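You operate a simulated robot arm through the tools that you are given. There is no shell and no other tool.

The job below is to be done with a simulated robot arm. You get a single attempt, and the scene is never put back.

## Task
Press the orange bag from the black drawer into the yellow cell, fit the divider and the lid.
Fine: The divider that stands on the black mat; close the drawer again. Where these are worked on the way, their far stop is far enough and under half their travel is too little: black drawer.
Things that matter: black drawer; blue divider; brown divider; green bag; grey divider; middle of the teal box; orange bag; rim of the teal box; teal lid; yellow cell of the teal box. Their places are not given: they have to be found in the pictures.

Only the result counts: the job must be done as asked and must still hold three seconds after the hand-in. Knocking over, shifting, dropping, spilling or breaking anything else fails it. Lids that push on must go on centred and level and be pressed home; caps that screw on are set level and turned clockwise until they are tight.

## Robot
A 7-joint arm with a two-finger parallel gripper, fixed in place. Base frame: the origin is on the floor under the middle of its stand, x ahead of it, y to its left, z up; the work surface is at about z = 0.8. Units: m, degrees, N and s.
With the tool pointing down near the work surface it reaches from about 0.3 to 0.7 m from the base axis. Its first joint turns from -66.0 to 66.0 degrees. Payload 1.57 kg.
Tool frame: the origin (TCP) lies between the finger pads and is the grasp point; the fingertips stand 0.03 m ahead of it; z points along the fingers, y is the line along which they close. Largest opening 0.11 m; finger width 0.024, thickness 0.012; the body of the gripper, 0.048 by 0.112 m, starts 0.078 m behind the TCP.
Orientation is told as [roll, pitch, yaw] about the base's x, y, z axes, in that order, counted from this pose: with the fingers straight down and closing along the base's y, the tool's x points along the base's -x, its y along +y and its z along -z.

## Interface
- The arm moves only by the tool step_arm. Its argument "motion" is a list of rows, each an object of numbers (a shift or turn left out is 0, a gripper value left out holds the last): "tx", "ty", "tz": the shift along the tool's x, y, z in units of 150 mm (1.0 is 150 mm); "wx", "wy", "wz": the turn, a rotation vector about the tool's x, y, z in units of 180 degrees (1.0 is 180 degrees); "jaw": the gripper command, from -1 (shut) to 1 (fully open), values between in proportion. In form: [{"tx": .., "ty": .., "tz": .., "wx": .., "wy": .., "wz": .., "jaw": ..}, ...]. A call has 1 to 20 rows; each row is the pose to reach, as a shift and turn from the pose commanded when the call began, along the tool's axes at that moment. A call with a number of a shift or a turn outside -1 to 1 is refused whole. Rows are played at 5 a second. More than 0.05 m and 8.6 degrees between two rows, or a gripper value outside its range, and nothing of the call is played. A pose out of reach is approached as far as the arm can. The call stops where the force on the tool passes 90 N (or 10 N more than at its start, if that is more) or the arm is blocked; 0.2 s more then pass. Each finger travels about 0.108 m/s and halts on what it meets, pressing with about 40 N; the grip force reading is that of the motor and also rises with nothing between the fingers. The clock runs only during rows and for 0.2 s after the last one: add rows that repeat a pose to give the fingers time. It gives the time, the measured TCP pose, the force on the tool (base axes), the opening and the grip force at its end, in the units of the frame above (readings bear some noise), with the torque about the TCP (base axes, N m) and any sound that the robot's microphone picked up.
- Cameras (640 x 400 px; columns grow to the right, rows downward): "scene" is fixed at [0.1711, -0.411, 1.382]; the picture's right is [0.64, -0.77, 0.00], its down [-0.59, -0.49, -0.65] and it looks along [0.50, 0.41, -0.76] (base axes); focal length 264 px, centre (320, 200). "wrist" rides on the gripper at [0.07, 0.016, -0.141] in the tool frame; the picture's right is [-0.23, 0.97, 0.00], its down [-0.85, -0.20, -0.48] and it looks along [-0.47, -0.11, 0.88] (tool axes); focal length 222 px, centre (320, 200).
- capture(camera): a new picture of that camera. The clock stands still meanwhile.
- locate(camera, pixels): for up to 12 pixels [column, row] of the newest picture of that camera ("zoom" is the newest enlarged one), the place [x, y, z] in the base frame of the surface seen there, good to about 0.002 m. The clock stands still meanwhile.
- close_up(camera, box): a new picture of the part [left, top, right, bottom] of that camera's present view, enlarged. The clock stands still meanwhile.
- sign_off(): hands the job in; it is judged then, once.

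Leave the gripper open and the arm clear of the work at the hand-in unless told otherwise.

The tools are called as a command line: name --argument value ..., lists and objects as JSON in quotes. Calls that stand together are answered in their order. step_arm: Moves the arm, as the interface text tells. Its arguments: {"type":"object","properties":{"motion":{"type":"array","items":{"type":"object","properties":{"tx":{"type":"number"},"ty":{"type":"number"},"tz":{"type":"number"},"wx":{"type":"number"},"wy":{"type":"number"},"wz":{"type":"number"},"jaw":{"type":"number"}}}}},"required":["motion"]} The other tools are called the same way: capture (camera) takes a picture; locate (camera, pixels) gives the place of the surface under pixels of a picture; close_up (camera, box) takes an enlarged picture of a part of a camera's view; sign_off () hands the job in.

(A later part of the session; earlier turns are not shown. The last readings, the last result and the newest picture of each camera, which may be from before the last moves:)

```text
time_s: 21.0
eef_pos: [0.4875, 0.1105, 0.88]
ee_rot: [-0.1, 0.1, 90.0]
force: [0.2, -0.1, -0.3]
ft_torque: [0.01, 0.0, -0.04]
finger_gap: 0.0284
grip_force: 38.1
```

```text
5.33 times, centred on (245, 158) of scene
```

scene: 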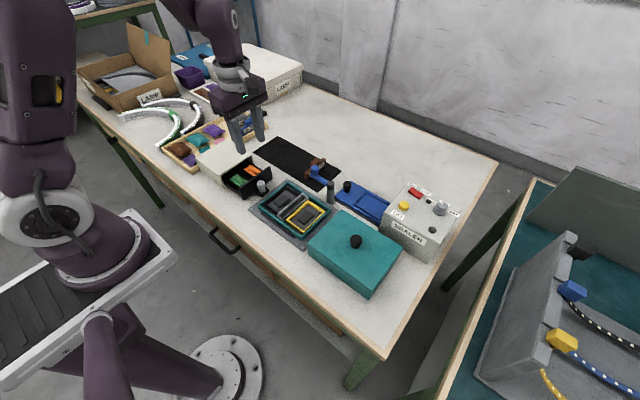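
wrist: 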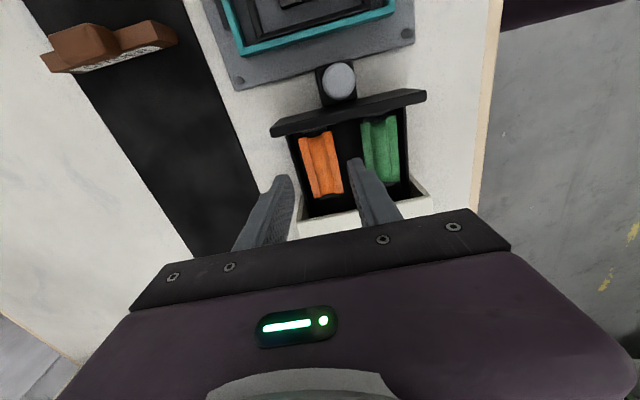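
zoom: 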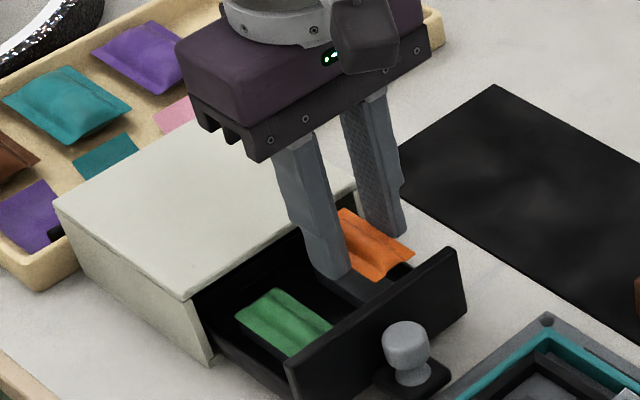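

The bag is lifted cleanly (grip 38 N, gap 0.0284) and the drawer stayed put. I rise another 100 mm, then turn back to yaw 0 while moving toward the box.

step_arm --motion '[{"tz": -0.22}, {"tz": -0.45}, {"tz": -0.667}, {"tz": -0.667, "tx": 0.06, "wz": 0.0454}, {"tz": -0.667, "tx": 0.12, "wz": 0.0909}, {"tz": -0.667, "tx": 0.18, "wz": 0.1364}, {"tz": -0.667, "tx": 0.24, "wz": 0.1818}, {"tz": -0.667, "tx": 0.3, "wz": 0.2273}, {"tz": -0.667, "tx": 0.36, "wz": 0.2727}, {"tz": -0.667, "tx": 0.42, "wz": 0.3182}, {"tz": -0.667, "tx": 0.48, "wz": 0.3636}, {"tz": -0.667, "tx": 0.54, "wz": 0.4091}, {"tz": -0.667, "tx": 0.6, "wz": 0.4545}, {"tz": -0.667, "tx": 0.667, "wz": 0.5}, {"tz": -0.667, "tx": 0.667, "wz": 0.5}]'

capture --camera "wrist"

close_up --camera "wrist" --box '[170, 80, 330, 200]'

capture --camera "scene"

```text
time_s: 24.2
eef_pos: [0.4887, 0.0094, 0.978]
ee_rot: [0.0, -0.1, -0.1]
force: [0.4, 0.4, -1.2]
ft_torque: [-0.01, 0.01, -0.02]
finger_gap: 0.0285
grip_force: 38.5
```

```text
taken
```

wrist: 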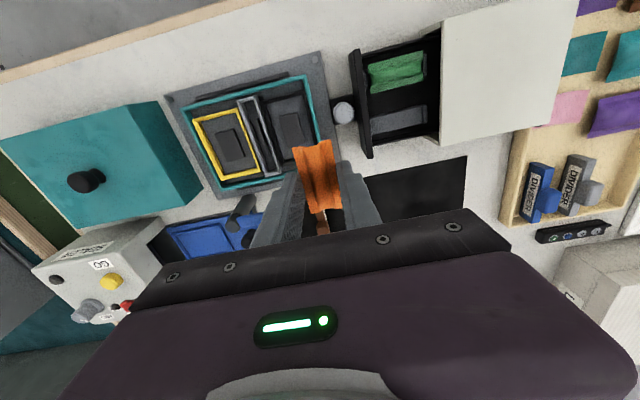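

```text
3.33 times, centred on (250, 140) of wrist
```

zoom: 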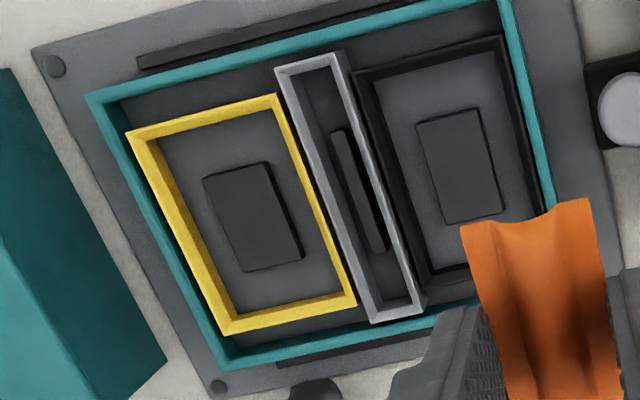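

```text
taken
```

scene: 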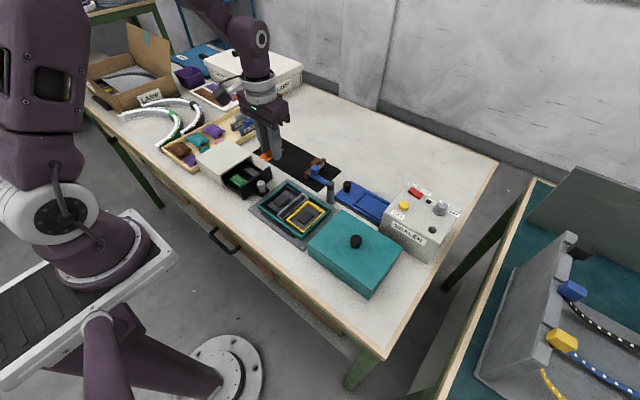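

The box is in clear view. I locate the yellow frame's inner and outer edges, its pad, the grey channel and the teal rim in the enlarged picture.

locate --camera "zoom" --pixels '[[128, 135], [280, 97], [355, 302], [222, 330], [150, 140], [272, 110], [338, 296], [232, 312], [207, 178], [268, 163], [302, 255], [245, 271]]'

locate --camera "zoom" --pixels '[[278, 70], [342, 55], [422, 305], [372, 322], [310, 60], [398, 315], [88, 97], [225, 368], [500, 5], [180, 230], [310, 200], [345, 190]]'

```text
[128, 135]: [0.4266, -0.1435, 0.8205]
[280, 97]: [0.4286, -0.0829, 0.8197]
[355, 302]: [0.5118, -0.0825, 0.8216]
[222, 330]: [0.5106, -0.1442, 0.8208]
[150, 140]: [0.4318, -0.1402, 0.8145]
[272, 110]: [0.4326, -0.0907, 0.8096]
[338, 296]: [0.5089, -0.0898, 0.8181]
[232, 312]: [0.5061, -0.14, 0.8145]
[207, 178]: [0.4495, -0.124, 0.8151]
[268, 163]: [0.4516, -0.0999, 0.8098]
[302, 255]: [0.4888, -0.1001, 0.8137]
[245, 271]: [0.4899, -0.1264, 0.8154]
```

```text
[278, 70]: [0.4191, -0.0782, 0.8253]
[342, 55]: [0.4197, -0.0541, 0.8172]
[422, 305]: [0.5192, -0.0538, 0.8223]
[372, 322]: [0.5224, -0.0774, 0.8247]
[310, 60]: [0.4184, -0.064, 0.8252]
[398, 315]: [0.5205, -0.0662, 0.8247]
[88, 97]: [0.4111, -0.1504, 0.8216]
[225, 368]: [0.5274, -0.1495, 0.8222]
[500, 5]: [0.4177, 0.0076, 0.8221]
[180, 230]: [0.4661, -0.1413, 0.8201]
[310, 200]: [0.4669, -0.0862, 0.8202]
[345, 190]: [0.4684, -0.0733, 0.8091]
```

The yellow frame is centred at (0.4697, −0.1133), with its top at z 0.8205 and its pad at 0.815. The grey channel top is at 0.825. I carry the bag over the cell and come down to z≈0.90 first.

step_arm --motion '[{"tx": 0.03, "ty": -0.2}, {"tx": 0.06, "ty": -0.4}, {"tx": 0.09, "ty": -0.6}, {"tx": 0.1267, "ty": -0.818}, {"tx": 0.1267, "ty": -0.818, "tz": 0.25}, {"tx": 0.1267, "ty": -0.818, "tz": 0.52}, {"tx": 0.1267, "ty": -0.818, "tz": 0.52}]'

capture --camera "wrist"

close_up --camera "scene" --box '[250, 130, 370, 250]'

```text
time_s: 25.8
eef_pos: [0.468, -0.1127, 0.8991]
ee_rot: [0.0, 0.0, -0.1]
force: [-0.1, 0.7, -0.2]
ft_torque: [0.02, 0.02, 0.02]
finger_gap: 0.0282
grip_force: 38.9
```

```text
taken
```

wrist: 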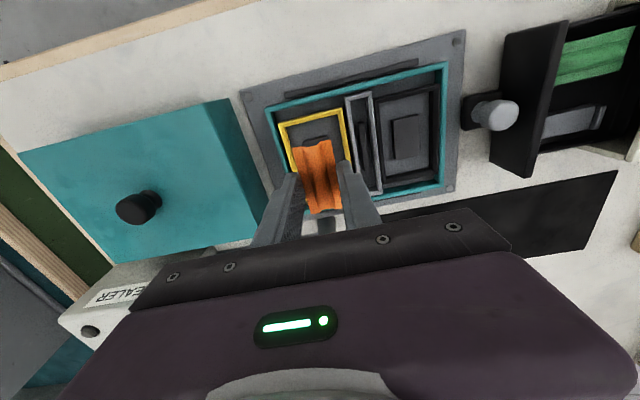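

```text
3.33 times, centred on (310, 190) of scene
```

zoom: 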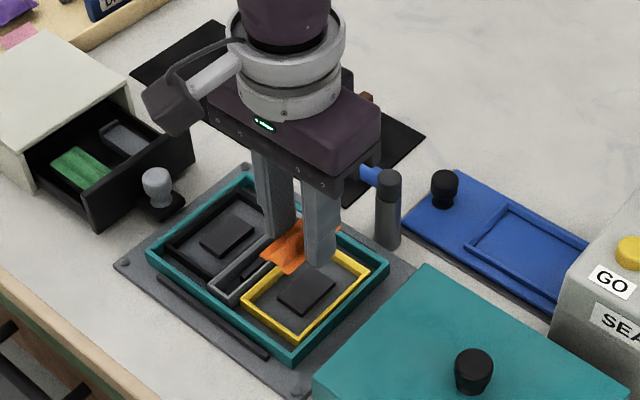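

Aligned over the cell. I go down to TCP z≈0.8535, which puts the fingertips just above the frame. Then I open only to 38 mm so the fingers stay clear of the channel, and rise.

step_arm --motion '[{"tx": -0.01, "tz": 0.1}, {"tx": -0.01, "tz": 0.2}, {"tx": -0.01, "tz": 0.27}, {"tx": -0.01, "tz": 0.304}, {"tx": -0.01, "tz": 0.304}]'

close_up --camera "scene" --box '[260, 170, 360, 250]'

close_up --camera "wrist" --box '[230, 40, 440, 240]'

```text
time_s: 27.0
eef_pos: [0.4719, -0.113, 0.8546]
ee_rot: [0.0, 0.0, 0.0]
force: [0.4, 0.3, -0.3]
ft_torque: [0.01, 0.0, -0.01]
finger_gap: 0.0284
grip_force: 38.6
```

```text
5.00 times, centred on (310, 210) of scene
```

zoom: 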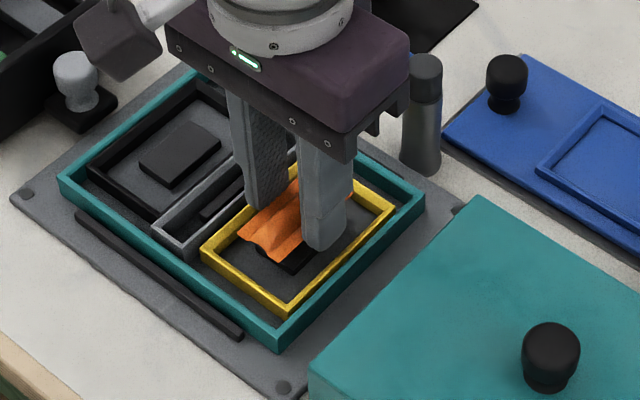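

```text
2.00 times, centred on (335, 140) of wrist
```

zoom: 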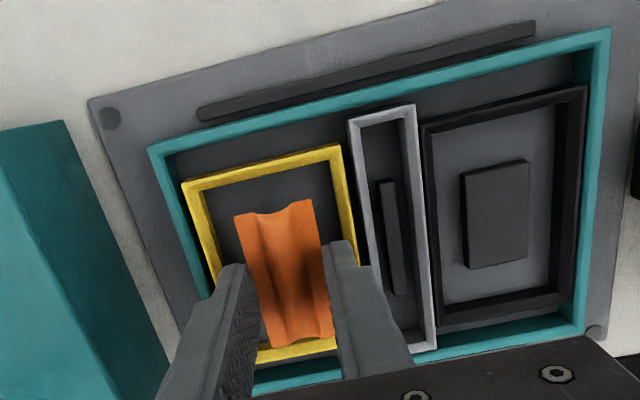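

The bag hangs inside the frame outline. I check the bag's ends against the frame before letting go.

locate --camera "zoom" --pixels '[[238, 217], [312, 203], [332, 332], [278, 344], [285, 270], [190, 185], [338, 150]]'

```text
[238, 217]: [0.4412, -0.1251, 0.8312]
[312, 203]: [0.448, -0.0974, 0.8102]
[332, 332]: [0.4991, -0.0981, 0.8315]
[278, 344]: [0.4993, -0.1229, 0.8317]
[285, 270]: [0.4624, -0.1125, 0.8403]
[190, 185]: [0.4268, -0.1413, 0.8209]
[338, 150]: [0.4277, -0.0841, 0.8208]
```

The bag is centred at (0.470, −0.112), which matches the cell centre. I lower 1.5 mm more, open to 38 mm, wait, then rise.

step_arm --motion '[{"tz": 0.01}, {"tz": 0.01, "jaw": -0.45}, {"tz": 0.01, "jaw": -0.36}, {"tz": 0.01, "jaw": -0.31}, {"tz": 0.01, "jaw": -0.31}, {"tz": -0.05, "jaw": -0.31}, {"tz": -0.15, "jaw": -0.31}, {"tz": -0.35, "jaw": -0.31}, {"tz": -0.35, "jaw": -0.31}]'

close_up --camera "wrist" --box '[230, 60, 440, 240]'

locate --camera "zoom" --pixels '[[250, 150], [300, 150], [280, 200]]'

close_up --camera "scene" --box '[260, 170, 360, 250]'

```text
time_s: 29.0
eef_pos: [0.4705, -0.1126, 0.9084]
ee_rot: [0.1, 0.0, 0.1]
force: [-0.1, -0.3, -0.3]
ft_torque: [-0.04, 0.0, 0.02]
finger_gap: 0.038
grip_force: 0.0
```

```text
2.22 times, centred on (335, 150) of wrist
```

zoom: 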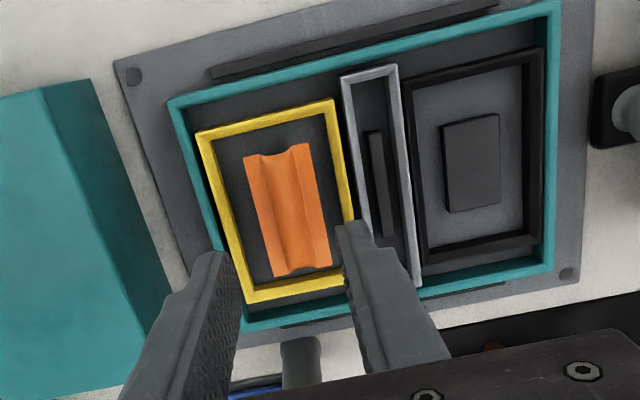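

```text
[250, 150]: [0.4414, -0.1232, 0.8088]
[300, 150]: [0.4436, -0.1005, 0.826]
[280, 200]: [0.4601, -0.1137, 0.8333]
```

```text
5.00 times, centred on (310, 210) of scene
```

zoom: 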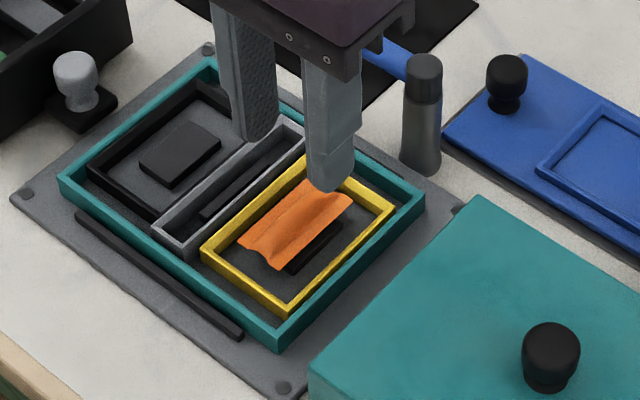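

The bag lies in the yellow cell on the pad with its top at z≈0.833, so it isn't pressed home yet. I close the fingers and come down to just above it.

step_arm --motion '[{"jaw": -1}, {"jaw": -1}, {"tz": 0.12, "jaw": -1}, {"tz": 0.22, "jaw": -1}, {"tz": 0.27, "jaw": -1}, {"tz": 0.27, "jaw": -1}]'

close_up --camera "wrist" --box '[230, 60, 440, 240]'

close_up --camera "scene" --box '[260, 170, 360, 250]'

```text
time_s: 30.4
eef_pos: [0.47, -0.1109, 0.8682]
ee_rot: [0.0, 0.1, 0.1]
force: [0.2, 0.4, 0.3]
ft_torque: [-0.02, 0.0, 0.0]
finger_gap: 0.0
grip_force: 21.1
```

```text
2.22 times, centred on (335, 150) of wrist
```

zoom: 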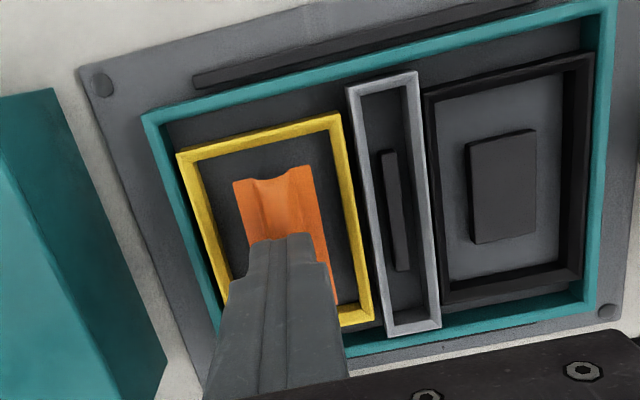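

```text
5.00 times, centred on (310, 210) of scene
```

zoom: 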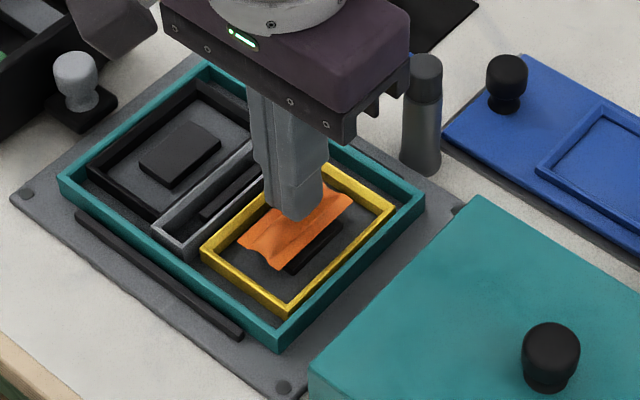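

The closed fingertips hover about 5 mm above the bag's middle. I press down in 1 mm rows, first to TCP z≈0.861.

step_arm --motion '[{"tz": 0.013}, {"tz": 0.02}, {"tz": 0.027}, {"tz": 0.033}, {"tz": 0.04}, {"tz": 0.047}, {"tz": 0.047}]'

```text
time_s: 32.0
eef_pos: [0.4701, -0.1108, 0.8596]
ee_rot: [0.1, 0.0, 0.1]
force: [-0.3, -0.3, 0.5]
ft_torque: [-0.02, 0.02, 0.01]
finger_gap: 0.0001
grip_force: 21.6
```

No force yet at z 0.8596. I continue pressing in 1 mm rows.

step_arm --motion '[{"tz": 0.007}, {"tz": 0.013}, {"tz": 0.02}, {"tz": 0.02}]'

close_up --camera "wrist" --box '[230, 60, 440, 240]'

```text
time_s: 33.0
eef_pos: [0.4696, -0.1112, 0.8572]
ee_rot: [0.1, -0.2, 0.0]
force: [-1.2, 1.0, 20.4]
ft_torque: [0.06, 0.06, 0.0]
finger_gap: 0.0
grip_force: 21.6
```

```text
2.22 times, centred on (335, 150) of wrist
```

zoom: 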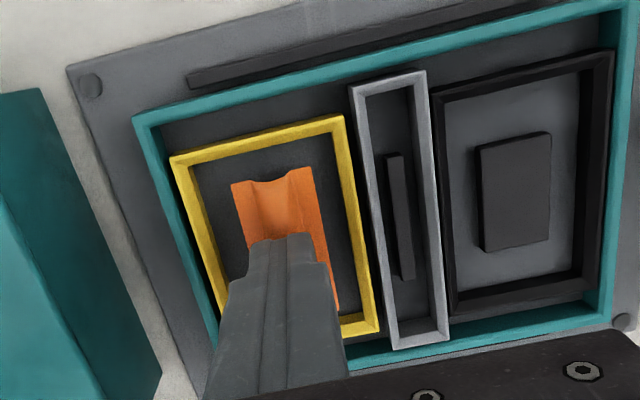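

Contact at 20 N with tips at z≈0.827. I press a little further in 0.5 mm rows and watch for yield or a click.

step_arm --motion '[{"tz": 0.0033}, {"tz": 0.0067}, {"tz": 0.0067}]'

```text
time_s: 33.8
eef_pos: [0.4705, -0.1124, 0.8574]
ee_rot: [-0.1, -0.1, -0.1]
force: [-5.1, -0.2, 51.7]
ft_torque: [0.02, 0.23, 0.04]
finger_gap: 0.0
grip_force: 21.0
```

It's firm now at 52 N with no further travel and no sound. I lift and measure where the bag sits.

step_arm --motion '[{"tz": -0.02}, {"tz": -0.1}, {"tz": -0.3}, {"tz": -0.5}, {"tz": -0.5}]'

close_up --camera "wrist" --box '[230, 90, 390, 220]'

locate --camera "zoom" --pixels '[[240, 140], [250, 165], [270, 170], [290, 165], [310, 150], [260, 200], [280, 200], [300, 195], [320, 190]]'

close_up --camera "scene" --box '[280, 190, 340, 240]'

locate --camera "zoom" --pixels '[[200, 210], [230, 180], [260, 200], [290, 140], [320, 120], [350, 110], [300, 180]]'

```text
time_s: 35.0
eef_pos: [0.469, -0.1133, 0.9312]
ee_rot: [-0.1, 0.0, -0.1]
force: [0.1, -0.3, -0.5]
ft_torque: [-0.01, 0.0, 0.01]
finger_gap: 0.0003
grip_force: 21.6
```

```text
3.08 times, centred on (310, 155) of wrist
```

zoom: 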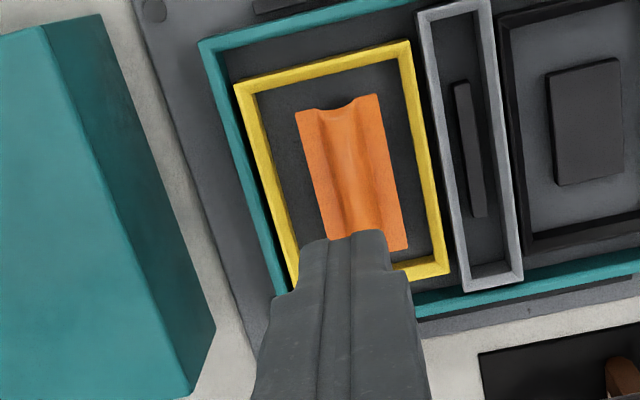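

```text
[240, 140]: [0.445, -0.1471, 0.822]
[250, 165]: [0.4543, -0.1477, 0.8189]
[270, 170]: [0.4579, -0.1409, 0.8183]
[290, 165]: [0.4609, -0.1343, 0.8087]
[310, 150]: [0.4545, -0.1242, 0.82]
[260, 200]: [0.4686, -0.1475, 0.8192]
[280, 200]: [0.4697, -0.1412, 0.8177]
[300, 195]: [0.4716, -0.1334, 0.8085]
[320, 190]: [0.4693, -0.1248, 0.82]
```

```text
8.00 times, centred on (310, 215) of scene
```

zoom: 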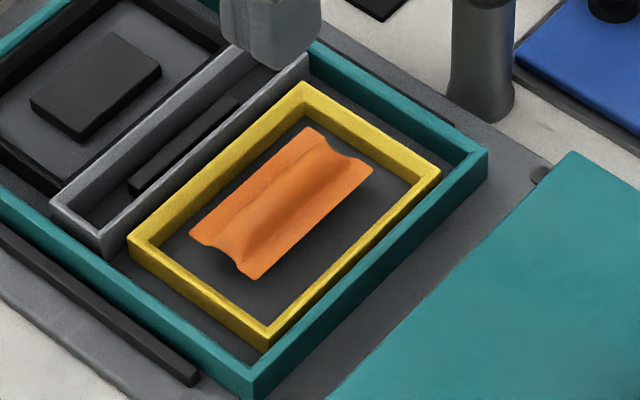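

```text
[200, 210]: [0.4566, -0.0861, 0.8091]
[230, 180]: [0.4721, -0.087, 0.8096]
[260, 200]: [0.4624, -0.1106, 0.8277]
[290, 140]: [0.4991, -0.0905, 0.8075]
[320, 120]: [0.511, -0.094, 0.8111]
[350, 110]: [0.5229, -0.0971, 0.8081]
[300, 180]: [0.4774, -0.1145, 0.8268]
```

The press worked: the bag dropped about 6 mm (flange from 0.826 to 0.820) and sits the same height above its pad as it did in the drawer. Next I close the drawer by pushing its knob toward +y with closed fingers. I move to (0.459, 0.003), then down to z≈0.862.

step_arm --motion '[{"tx": 0.017, "ty": 0.2}, {"tx": 0.034, "ty": 0.4}, {"tx": 0.051, "ty": 0.6}, {"tx": 0.067, "ty": 0.775}, {"tx": 0.067, "ty": 0.775, "tz": 0.2}, {"tx": 0.067, "ty": 0.775, "tz": 0.4}, {"tx": 0.067, "ty": 0.775, "tz": 0.461}, {"tx": 0.067, "ty": 0.775, "tz": 0.461}]'

close_up --camera "wrist" --box '[230, 60, 440, 240]'

close_up --camera "scene" --box '[210, 130, 310, 210]'

```text
time_s: 36.8
eef_pos: [0.4603, 0.0046, 0.8605]
ee_rot: [-0.1, 0.0, 0.0]
force: [0.1, 0.4, 0.6]
ft_torque: [0.01, -0.01, 0.02]
finger_gap: 0.0001
grip_force: 21.6
```

```text
2.22 times, centred on (335, 150) of wrist
```

zoom: 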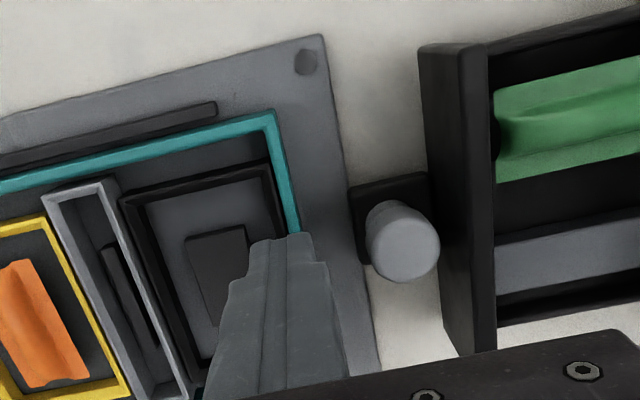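

```text
5.00 times, centred on (260, 170) of scene
```

zoom: 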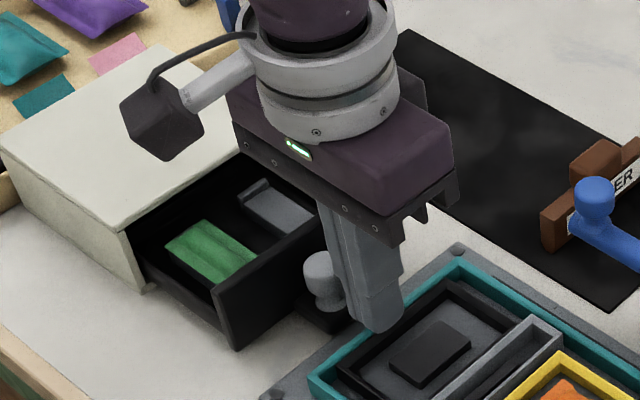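

Lined up in front of the knob. I push +y in about 8 mm rows to y≈0.094, then read the force.

step_arm --motion '[{"ty": 0.06}, {"ty": 0.11}, {"ty": 0.16}, {"ty": 0.21}, {"ty": 0.26}, {"ty": 0.31}, {"ty": 0.36}, {"ty": 0.41}, {"ty": 0.46}, {"ty": 0.51}, {"ty": 0.56}, {"ty": 0.6}, {"ty": 0.6}]'

close_up --camera "scene" --box '[190, 110, 310, 200]'

```text
time_s: 39.6
eef_pos: [0.4606, 0.0948, 0.8621]
ee_rot: [0.0, 0.0, 0.0]
force: [-0.5, -0.7, -0.1]
ft_torque: [-0.02, 0.02, 0.01]
finger_gap: 0.0001
grip_force: 21.7
```

```text
4.44 times, centred on (250, 155) of scene
```

zoom: 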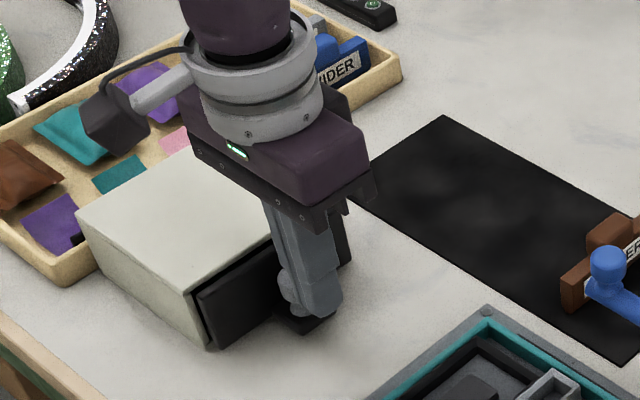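

The drawer is almost in, with about 7 mm left. I push on in 2 mm rows until it meets the stop.

step_arm --motion '[{"ty": 0.013}, {"ty": 0.027}, {"ty": 0.04}, {"ty": 0.047}, {"ty": 0.053}, {"ty": 0.053}]'

close_up --camera "scene" --box '[190, 110, 310, 200]'

```text
time_s: 41.0
eef_pos: [0.4613, 0.1029, 0.8617]
ee_rot: [0.0, 0.0, 0.0]
force: [-0.6, 0.0, 0.1]
ft_torque: [0.0, 0.04, 0.0]
finger_gap: 0.0
grip_force: 21.0
```

```text
4.44 times, centred on (250, 155) of scene
```

zoom: 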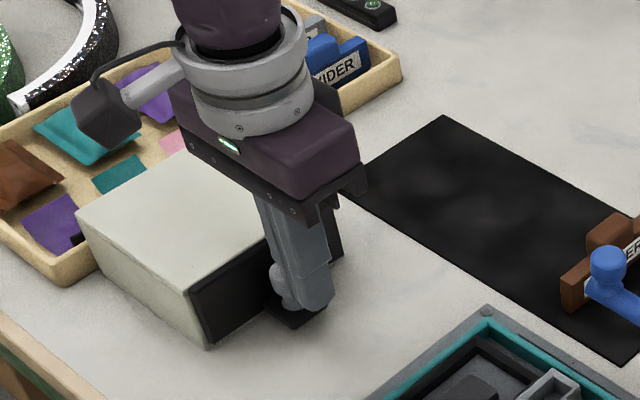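

Looks flush, but I haven't felt the stop yet. I push in 0.7 mm rows for a few more millimetres.

step_arm --motion '[{"ty": 0.005}, {"ty": 0.01}, {"ty": 0.015}, {"ty": 0.015}]'

```text
time_s: 42.0
eef_pos: [0.4603, 0.1039, 0.8621]
ee_rot: [0.1, 0.0, -0.1]
force: [0.9, -4.4, -2.3]
ft_torque: [-0.11, -0.04, -0.02]
finger_gap: 0.0001
grip_force: 21.4
```

Resistance is starting (−4.4 N). I push one more millimetre to make sure it's closed.

step_arm --motion '[{"ty": 0.004}, {"ty": 0.008}, {"ty": 0.008}]'

```text
time_s: 42.8
eef_pos: [0.4603, 0.1041, 0.8606]
ee_rot: [-0.2, 0.0, -0.2]
force: [-0.9, -14.6, 6.0]
ft_torque: [-0.28, 0.0, 0.0]
finger_gap: 0.0
grip_force: 21.5
```

The drawer is on its stop at 15 N. I back off, rise, open the jaws and move toward the mat to look at the brown divider.

step_arm --motion '[{"ty": -0.1}, {"ty": -0.2}, {"ty": -0.2, "tz": -0.3}, {"ty": -0.2, "tz": -0.6, "jaw": -0.5}, {"ty": -0.2, "tz": -0.85, "jaw": 0}, {"tx": -0.2, "ty": -0.35, "tz": -0.85, "jaw": 0.5}, {"tx": -0.4, "ty": -0.5, "tz": -0.85, "jaw": 1}, {"tx": -0.5, "ty": -0.7, "tz": -0.85, "jaw": 1}, {"tx": -0.5, "ty": -0.7, "tz": -0.85, "jaw": 1}]'

capture --camera "wrist"

capture --camera "scene"

```text
time_s: 44.8
eef_pos: [0.5323, 0.0004, 0.9891]
ee_rot: [0.0, 0.0, 0.0]
force: [-0.8, 0.5, 0.3]
ft_torque: [0.0, 0.01, -0.02]
finger_gap: 0.1102
grip_force: 0.0
```

```text
taken
```

wrist: 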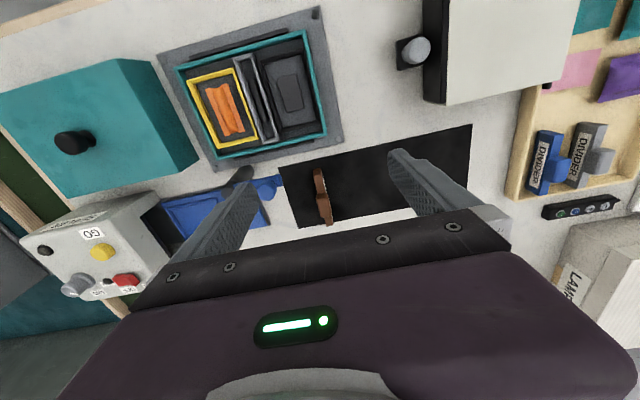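

```text
taken
```

scene: 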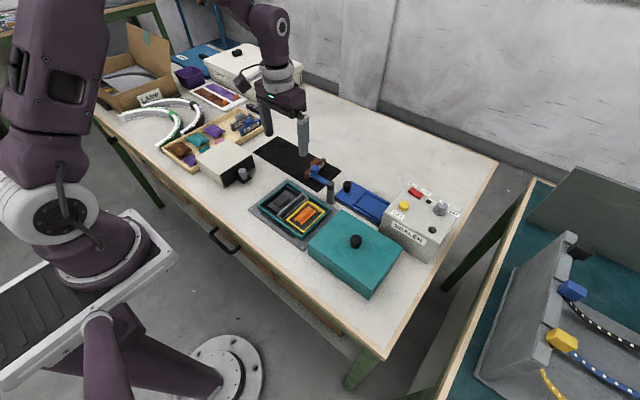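

The drawer front looks flush, and the brown divider is at wrist (323,195). I zoom in on the divider and the blue arm from both cameras, and check the drawer again.

close_up --camera "wrist" --box '[230, 140, 390, 240]'

locate --camera "wrist" --pixels '[[318, 172], [321, 185], [324, 195], [327, 210], [330, 222], [315, 175], [331, 206], [270, 185], [245, 175], [324, 222], [320, 195], [326, 190]]'

close_up --camera "scene" --box '[295, 140, 345, 215]'

close_up --camera "scene" --box '[190, 130, 270, 200]'

```text
4.00 times, centred on (310, 190) of wrist
```

zoom: 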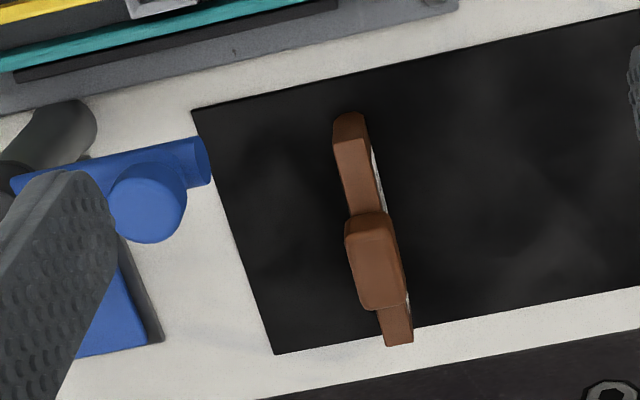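

```text
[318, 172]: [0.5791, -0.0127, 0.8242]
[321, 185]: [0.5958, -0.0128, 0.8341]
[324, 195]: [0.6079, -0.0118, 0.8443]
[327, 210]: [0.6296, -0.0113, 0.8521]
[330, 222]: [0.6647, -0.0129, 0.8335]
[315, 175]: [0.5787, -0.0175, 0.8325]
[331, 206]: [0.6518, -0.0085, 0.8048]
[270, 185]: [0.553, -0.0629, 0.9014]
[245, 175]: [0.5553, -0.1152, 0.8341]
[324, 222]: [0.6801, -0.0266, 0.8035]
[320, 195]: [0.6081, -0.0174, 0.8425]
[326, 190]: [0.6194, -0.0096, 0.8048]
```

```text
5.33 times, centred on (320, 178) of scene
```

zoom: 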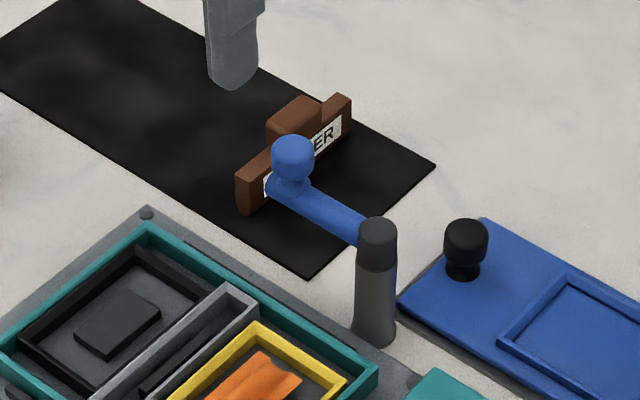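

```text
5.71 times, centred on (230, 165) of scene
```

zoom: 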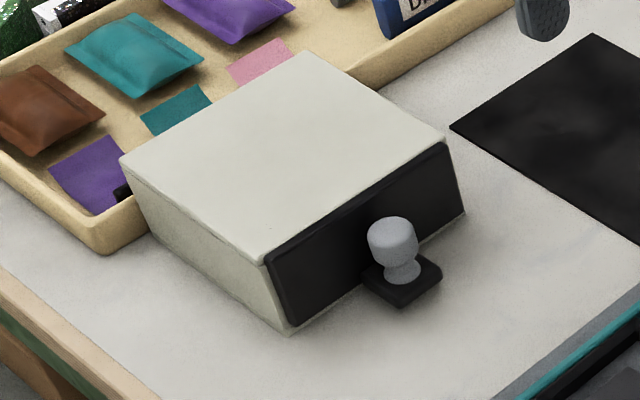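

The drawer is closed flush. The brown divider runs along x from about 0.577 to 0.668 at y≈−0.014, with its handle top at z≈0.853 and its shoulders at 0.8335. I zoom tighter to fix the handle's exact position.

close_up --camera "wrist" --box '[300, 160, 350, 230]'

locate --camera "zoom" --pixels '[[315, 190], [345, 190], [370, 190], [325, 240], [350, 240], [380, 240], [335, 290], [360, 290], [385, 290], [350, 310], [350, 165], [330, 165]]'

```text
5.71 times, centred on (325, 195) of wrist
```

zoom: 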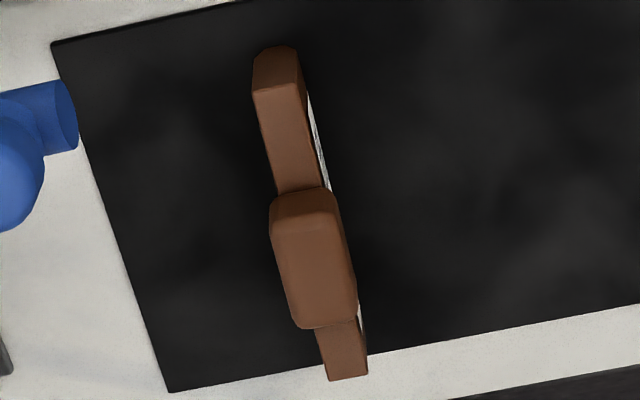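

```text
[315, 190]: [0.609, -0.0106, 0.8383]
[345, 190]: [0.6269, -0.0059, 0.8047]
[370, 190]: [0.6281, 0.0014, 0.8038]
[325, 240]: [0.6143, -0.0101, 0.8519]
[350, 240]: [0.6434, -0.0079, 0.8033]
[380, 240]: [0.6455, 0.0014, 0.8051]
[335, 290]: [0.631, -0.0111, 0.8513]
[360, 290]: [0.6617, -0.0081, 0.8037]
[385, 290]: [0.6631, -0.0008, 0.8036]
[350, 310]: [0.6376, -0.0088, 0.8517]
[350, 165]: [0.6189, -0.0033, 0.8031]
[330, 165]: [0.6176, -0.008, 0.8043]
```

I take a few more points on the handle's left side and the body's shoulders.

locate --camera "zoom" --pixels '[[280, 235], [305, 235], [333, 235], [290, 290], [320, 290], [350, 290], [305, 320], [262, 90], [300, 90], [276, 180], [322, 180], [348, 375]]'

```text
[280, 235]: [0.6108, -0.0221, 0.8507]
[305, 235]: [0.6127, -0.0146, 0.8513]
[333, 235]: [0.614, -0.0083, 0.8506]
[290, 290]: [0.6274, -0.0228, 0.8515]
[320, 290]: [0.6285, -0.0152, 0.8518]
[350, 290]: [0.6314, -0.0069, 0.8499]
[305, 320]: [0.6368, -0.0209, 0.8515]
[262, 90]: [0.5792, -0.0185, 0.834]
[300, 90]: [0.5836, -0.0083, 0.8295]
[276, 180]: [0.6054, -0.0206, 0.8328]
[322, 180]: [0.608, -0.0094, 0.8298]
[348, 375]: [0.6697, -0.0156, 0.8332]
```

The handle is centred at (0.6235, −0.0147), about 16 mm thick. I move over it at the present height while narrowing the jaws to 50 mm, then down to z≈0.90 and check.

step_arm --motion '[{"tx": -0.2, "ty": -0.03, "jaw": 0.5}, {"tx": -0.4, "ty": -0.06, "jaw": 0}, {"tx": -0.608, "ty": -0.1007, "jaw": -0.09}, {"tx": -0.608, "ty": -0.1007, "tz": 0.3, "jaw": -0.09}, {"tx": -0.608, "ty": -0.1007, "tz": 0.59, "jaw": -0.09}, {"tx": -0.608, "ty": -0.1007, "tz": 0.59, "jaw": -0.09}]'

capture --camera "wrist"

close_up --camera "scene" --box '[270, 100, 370, 210]'

```text
time_s: 46.2
eef_pos: [0.6257, -0.0152, 0.8987]
ee_rot: [0.0, 0.0, 0.0]
force: [-1.5, 0.3, 0.2]
ft_torque: [-0.01, 0.0, 0.0]
finger_gap: 0.0504
grip_force: 0.1
```

```text
taken
```

wrist: 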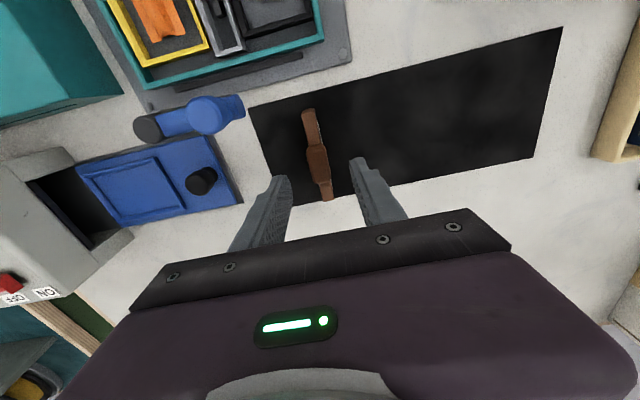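

```text
3.64 times, centred on (320, 155) of scene
```

zoom: 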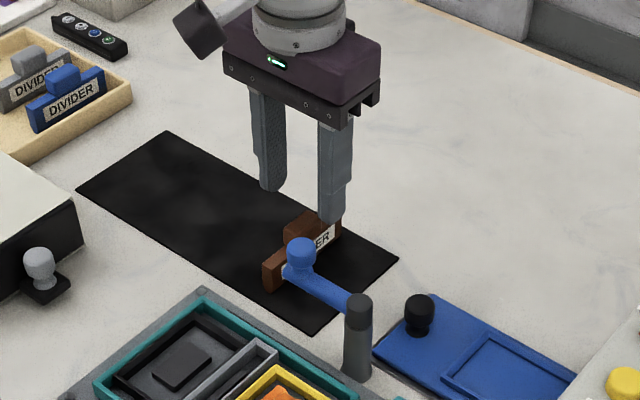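

The handle lies between the open fingers. I confirm its centre in this view.

close_up --camera "wrist" --box '[280, 95, 360, 215]'

locate --camera "wrist" --pixels '[[308, 155], [316, 153], [325, 151], [313, 175], [320, 174], [328, 172], [310, 150], [317, 182], [303, 115], [327, 195]]'

```text
3.33 times, centred on (320, 155) of wrist
```

zoom: 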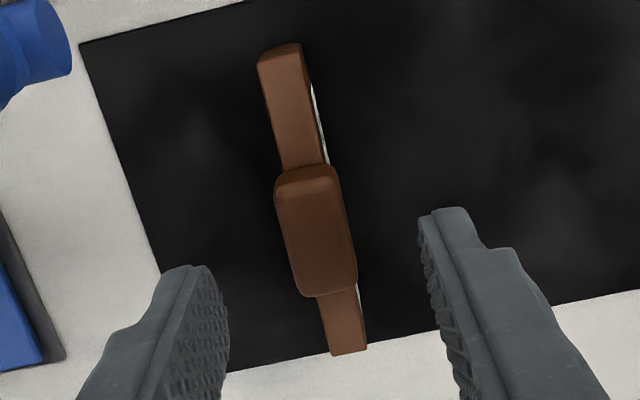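

```text
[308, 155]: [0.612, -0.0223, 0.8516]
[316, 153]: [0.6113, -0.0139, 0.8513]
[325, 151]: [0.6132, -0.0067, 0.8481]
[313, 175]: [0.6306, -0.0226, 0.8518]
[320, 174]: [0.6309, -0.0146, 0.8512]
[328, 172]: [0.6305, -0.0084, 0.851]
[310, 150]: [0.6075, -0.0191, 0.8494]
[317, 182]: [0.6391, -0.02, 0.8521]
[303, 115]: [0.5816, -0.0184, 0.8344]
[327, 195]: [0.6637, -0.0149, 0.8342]
```

Aligned. I go down to TCP z≈0.867, close on the handle and lift a few millimetres to test.

step_arm --motion '[{"tx": 0.01, "tz": 0.1}, {"tx": 0.01, "tz": 0.18}, {"tx": 0.01, "tz": 0.211}, {"tx": 0.01, "tz": 0.211, "jaw": -0.5}, {"tx": 0.01, "tz": 0.211, "jaw": -0.8}, {"tx": 0.01, "tz": 0.211, "jaw": -1}, {"tx": 0.01, "tz": 0.211, "jaw": -1}, {"tx": 0.01, "tz": 0.211, "jaw": -1}]'

close_up --camera "wrist" --box '[260, 75, 380, 215]'

close_up --camera "scene" --box '[270, 100, 370, 210]'

```text
time_s: 48.0
eef_pos: [0.624, -0.0142, 0.8688]
ee_rot: [0.0, 0.0, 0.0]
force: [0.3, 0.0, 0.4]
ft_torque: [0.0, 0.02, -0.01]
finger_gap: 0.0169
grip_force: 32.0
```

```text
2.86 times, centred on (320, 145) of wrist
```

zoom: 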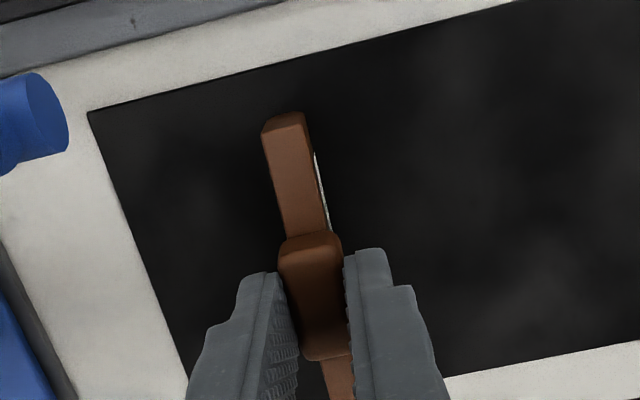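

```text
3.64 times, centred on (320, 155) of scene
```

zoom: 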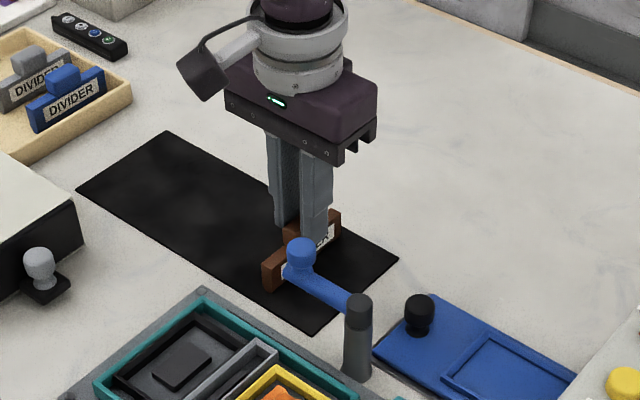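

The divider is gripped (gap 0.0169). I lift it to TCP z≈0.99 so its bottom clears the blue arm (top ≈0.905), then move back toward the box.

step_arm --motion '[{"tz": -0.05}, {"tz": -0.2}, {"tz": -0.4}, {"tz": -0.6}, {"tz": -0.82}, {"tz": -0.82}]'

close_up --camera "wrist" --box '[220, 75, 420, 215]'

close_up --camera "scene" --box '[250, 70, 370, 210]'

```text
time_s: 49.4
eef_pos: [0.6247, -0.0152, 0.9942]
ee_rot: [0.0, 0.1, -0.1]
force: [-0.1, 0.2, 0.2]
ft_torque: [0.01, -0.01, -0.01]
finger_gap: 0.017
grip_force: 32.4
```

```text
2.86 times, centred on (320, 145) of wrist
```

zoom: 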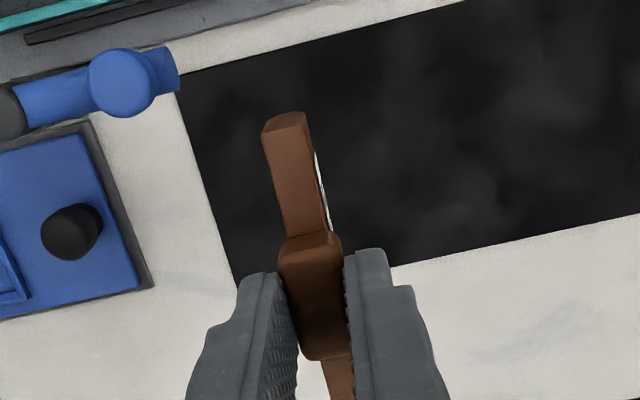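

```text
2.86 times, centred on (310, 140) of scene
```

zoom: 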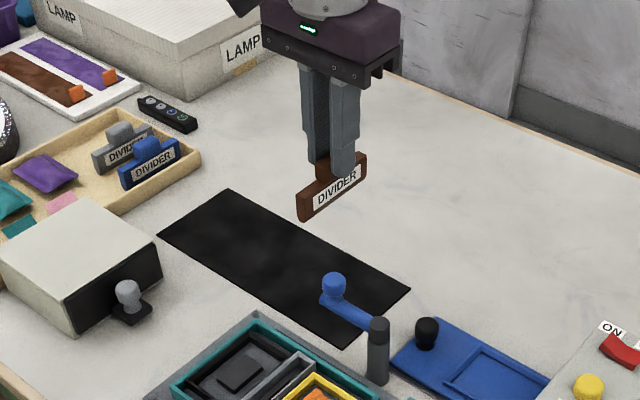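

The divider hangs level. I carry it at this height over to the channel (target x 0.47, y −0.066), staying high.

step_arm --motion '[{"tx": 0.2, "ty": -0.05}, {"tx": 0.4, "ty": -0.12}, {"tx": 0.6, "ty": -0.2}, {"tx": 0.8, "ty": -0.27}, {"tx": 1.0, "ty": -0.339}, {"tx": 1.0, "ty": -0.339}]'

capture --camera "wrist"

close_up --camera "wrist" --box '[200, 60, 440, 230]'

capture --camera "scene"

```text
time_s: 50.8
eef_pos: [0.4748, -0.0663, 0.9911]
ee_rot: [0.0, 0.0, -0.1]
force: [-0.3, -0.6, -0.2]
ft_torque: [0.01, -0.02, 0.0]
finger_gap: 0.0168
grip_force: 31.9
```

```text
taken
```

wrist: 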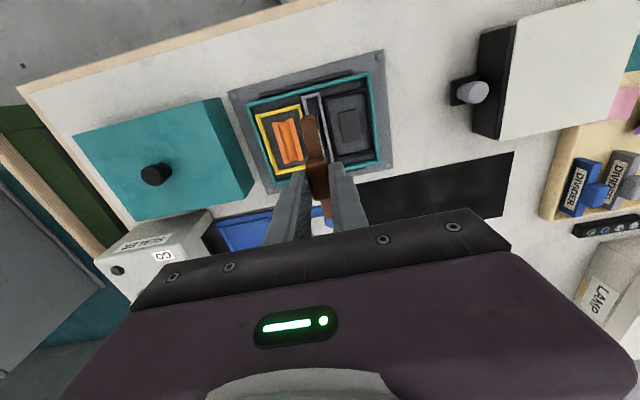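

```text
2.35 times, centred on (320, 145) of wrist
```

zoom: 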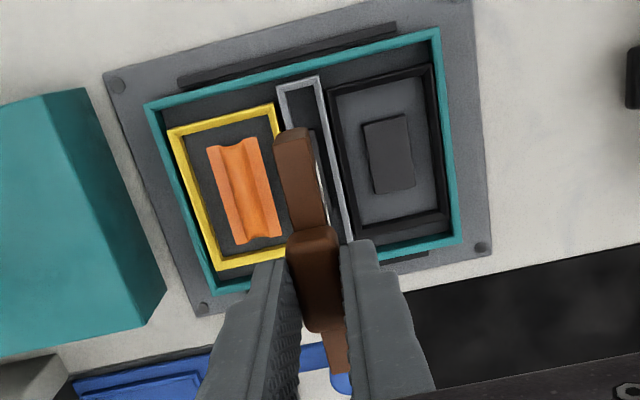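

```text
taken
```

scene: 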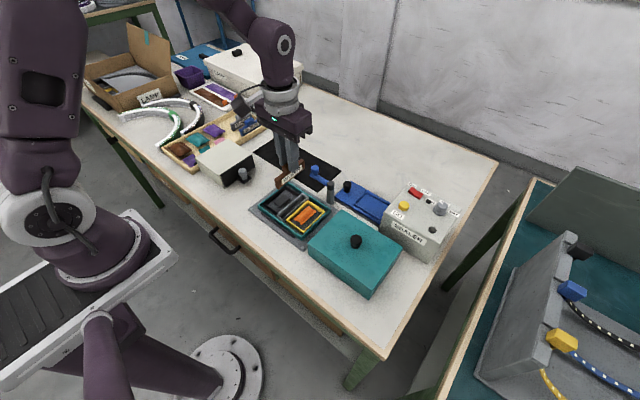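

Nearly over the channel. I measure the channel again from both cameras, and the divider's present ends.

locate --camera "zoom" --pixels '[[279, 90], [318, 79], [298, 84], [333, 160], [345, 205], [293, 135], [277, 150], [315, 240], [340, 320]]'

close_up --camera "scene" --box '[255, 150, 335, 245]'

locate --camera "zoom" --pixels '[[190, 240], [220, 262], [315, 130], [340, 150], [205, 250], [330, 140], [250, 210], [275, 205], [280, 85], [285, 150]]'

```text
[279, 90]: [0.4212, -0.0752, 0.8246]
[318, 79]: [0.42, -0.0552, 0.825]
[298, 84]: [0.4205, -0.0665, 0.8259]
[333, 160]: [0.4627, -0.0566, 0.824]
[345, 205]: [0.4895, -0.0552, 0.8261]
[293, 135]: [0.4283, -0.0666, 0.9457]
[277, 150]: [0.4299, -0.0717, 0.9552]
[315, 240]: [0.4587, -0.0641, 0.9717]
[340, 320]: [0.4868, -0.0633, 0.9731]
```

```text
4.21 times, centred on (295, 198) of scene
```

zoom: 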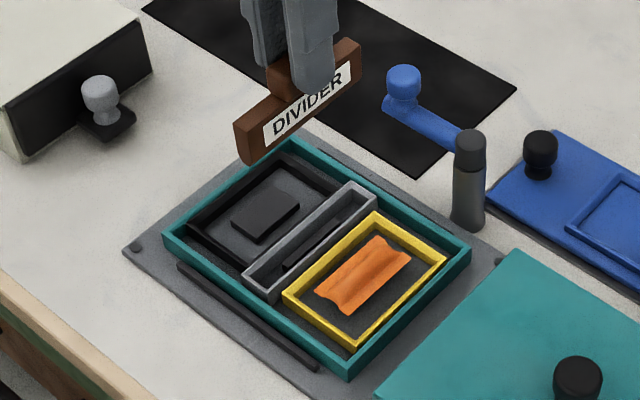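

```text
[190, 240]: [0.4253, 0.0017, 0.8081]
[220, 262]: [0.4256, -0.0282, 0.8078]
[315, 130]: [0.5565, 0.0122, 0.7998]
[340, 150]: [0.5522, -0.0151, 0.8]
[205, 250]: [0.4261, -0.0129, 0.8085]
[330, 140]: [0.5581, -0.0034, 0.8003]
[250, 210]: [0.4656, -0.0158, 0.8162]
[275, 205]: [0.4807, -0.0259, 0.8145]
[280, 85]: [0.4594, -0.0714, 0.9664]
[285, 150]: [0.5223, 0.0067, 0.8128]
```

I pin the channel's corners in the scene close-up, at its left, bottom, top and right.

locate --camera "zoom" --pixels '[[247, 275], [270, 293], [350, 186], [374, 199], [258, 283], [362, 192], [300, 227], [325, 242], [258, 268], [275, 280], [345, 192], [362, 202]]'

close_up --camera "scene" --box '[285, 180, 350, 245]'

```text
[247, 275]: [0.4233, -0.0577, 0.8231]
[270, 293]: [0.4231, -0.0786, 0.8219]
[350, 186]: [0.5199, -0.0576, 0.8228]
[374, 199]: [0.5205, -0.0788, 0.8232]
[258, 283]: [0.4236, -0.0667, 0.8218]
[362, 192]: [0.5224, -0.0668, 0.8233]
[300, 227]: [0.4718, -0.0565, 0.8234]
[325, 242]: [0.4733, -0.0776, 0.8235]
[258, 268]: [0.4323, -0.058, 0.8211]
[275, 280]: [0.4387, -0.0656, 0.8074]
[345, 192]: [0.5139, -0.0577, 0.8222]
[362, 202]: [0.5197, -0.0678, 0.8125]
```

```text
6.15 times, centred on (318, 212) of scene
```

zoom: 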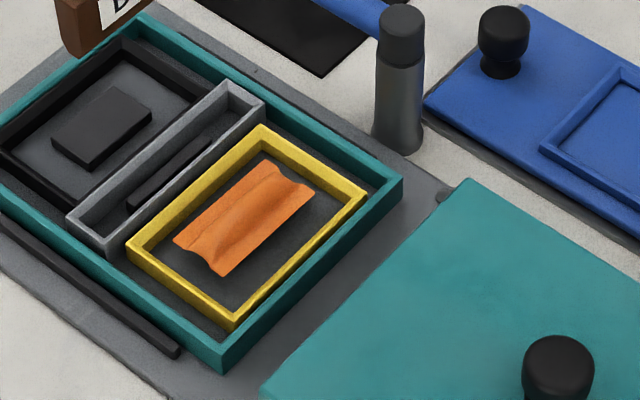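

The channel centre works out to about (0.4705, −0.0663), with roughly ±2 mm room lengthwise and ±3 mm sideways. I lower to about 15 mm above its rim and check the alignment of both ends.

step_arm --motion '[{"tx": 0.0287, "tz": 0.2}, {"tx": 0.0287, "tz": 0.4}, {"tx": 0.0287, "tz": 0.56}, {"tx": 0.0287, "tz": 0.56}]'

close_up --camera "scene" --box '[265, 160, 345, 245]'

locate --camera "zoom" --pixels '[[150, 240], [165, 255], [185, 265], [190, 240], [290, 160], [310, 140], [305, 115], [195, 300], [215, 318], [310, 180], [335, 195]]'

close_up --camera "wrist" --box '[220, 40, 420, 230]'

```text
time_s: 51.8
eef_pos: [0.4701, -0.0672, 0.9076]
ee_rot: [-0.1, -0.1, 0.0]
force: [0.4, 0.3, -0.1]
ft_torque: [-0.03, 0.0, -0.07]
finger_gap: 0.0169
grip_force: 32.1
```

```text
4.71 times, centred on (305, 202) of scene
```

zoom: 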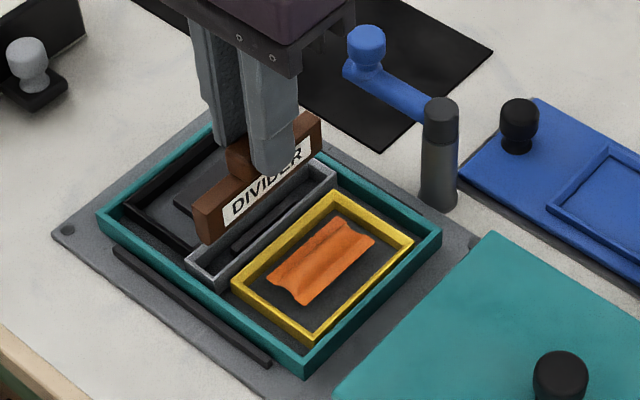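

```text
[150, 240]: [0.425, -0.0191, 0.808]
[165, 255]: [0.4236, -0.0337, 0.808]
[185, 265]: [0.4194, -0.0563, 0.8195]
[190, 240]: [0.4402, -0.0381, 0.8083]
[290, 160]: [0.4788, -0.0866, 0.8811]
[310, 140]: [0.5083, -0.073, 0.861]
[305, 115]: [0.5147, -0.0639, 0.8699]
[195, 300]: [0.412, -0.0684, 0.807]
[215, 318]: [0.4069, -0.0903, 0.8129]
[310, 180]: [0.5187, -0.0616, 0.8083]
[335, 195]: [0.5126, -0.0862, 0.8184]
```

```text
2.11 times, centred on (320, 135) of wrist
```

zoom: 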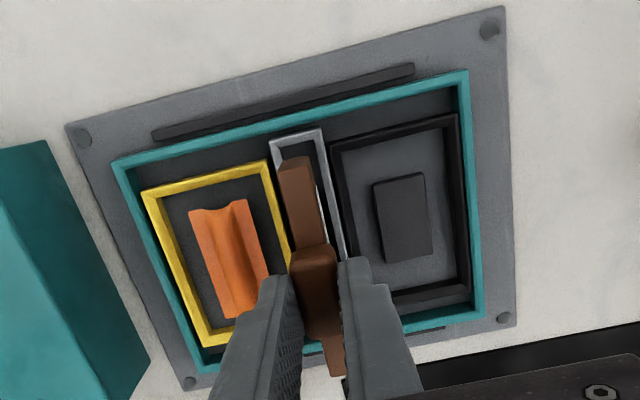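

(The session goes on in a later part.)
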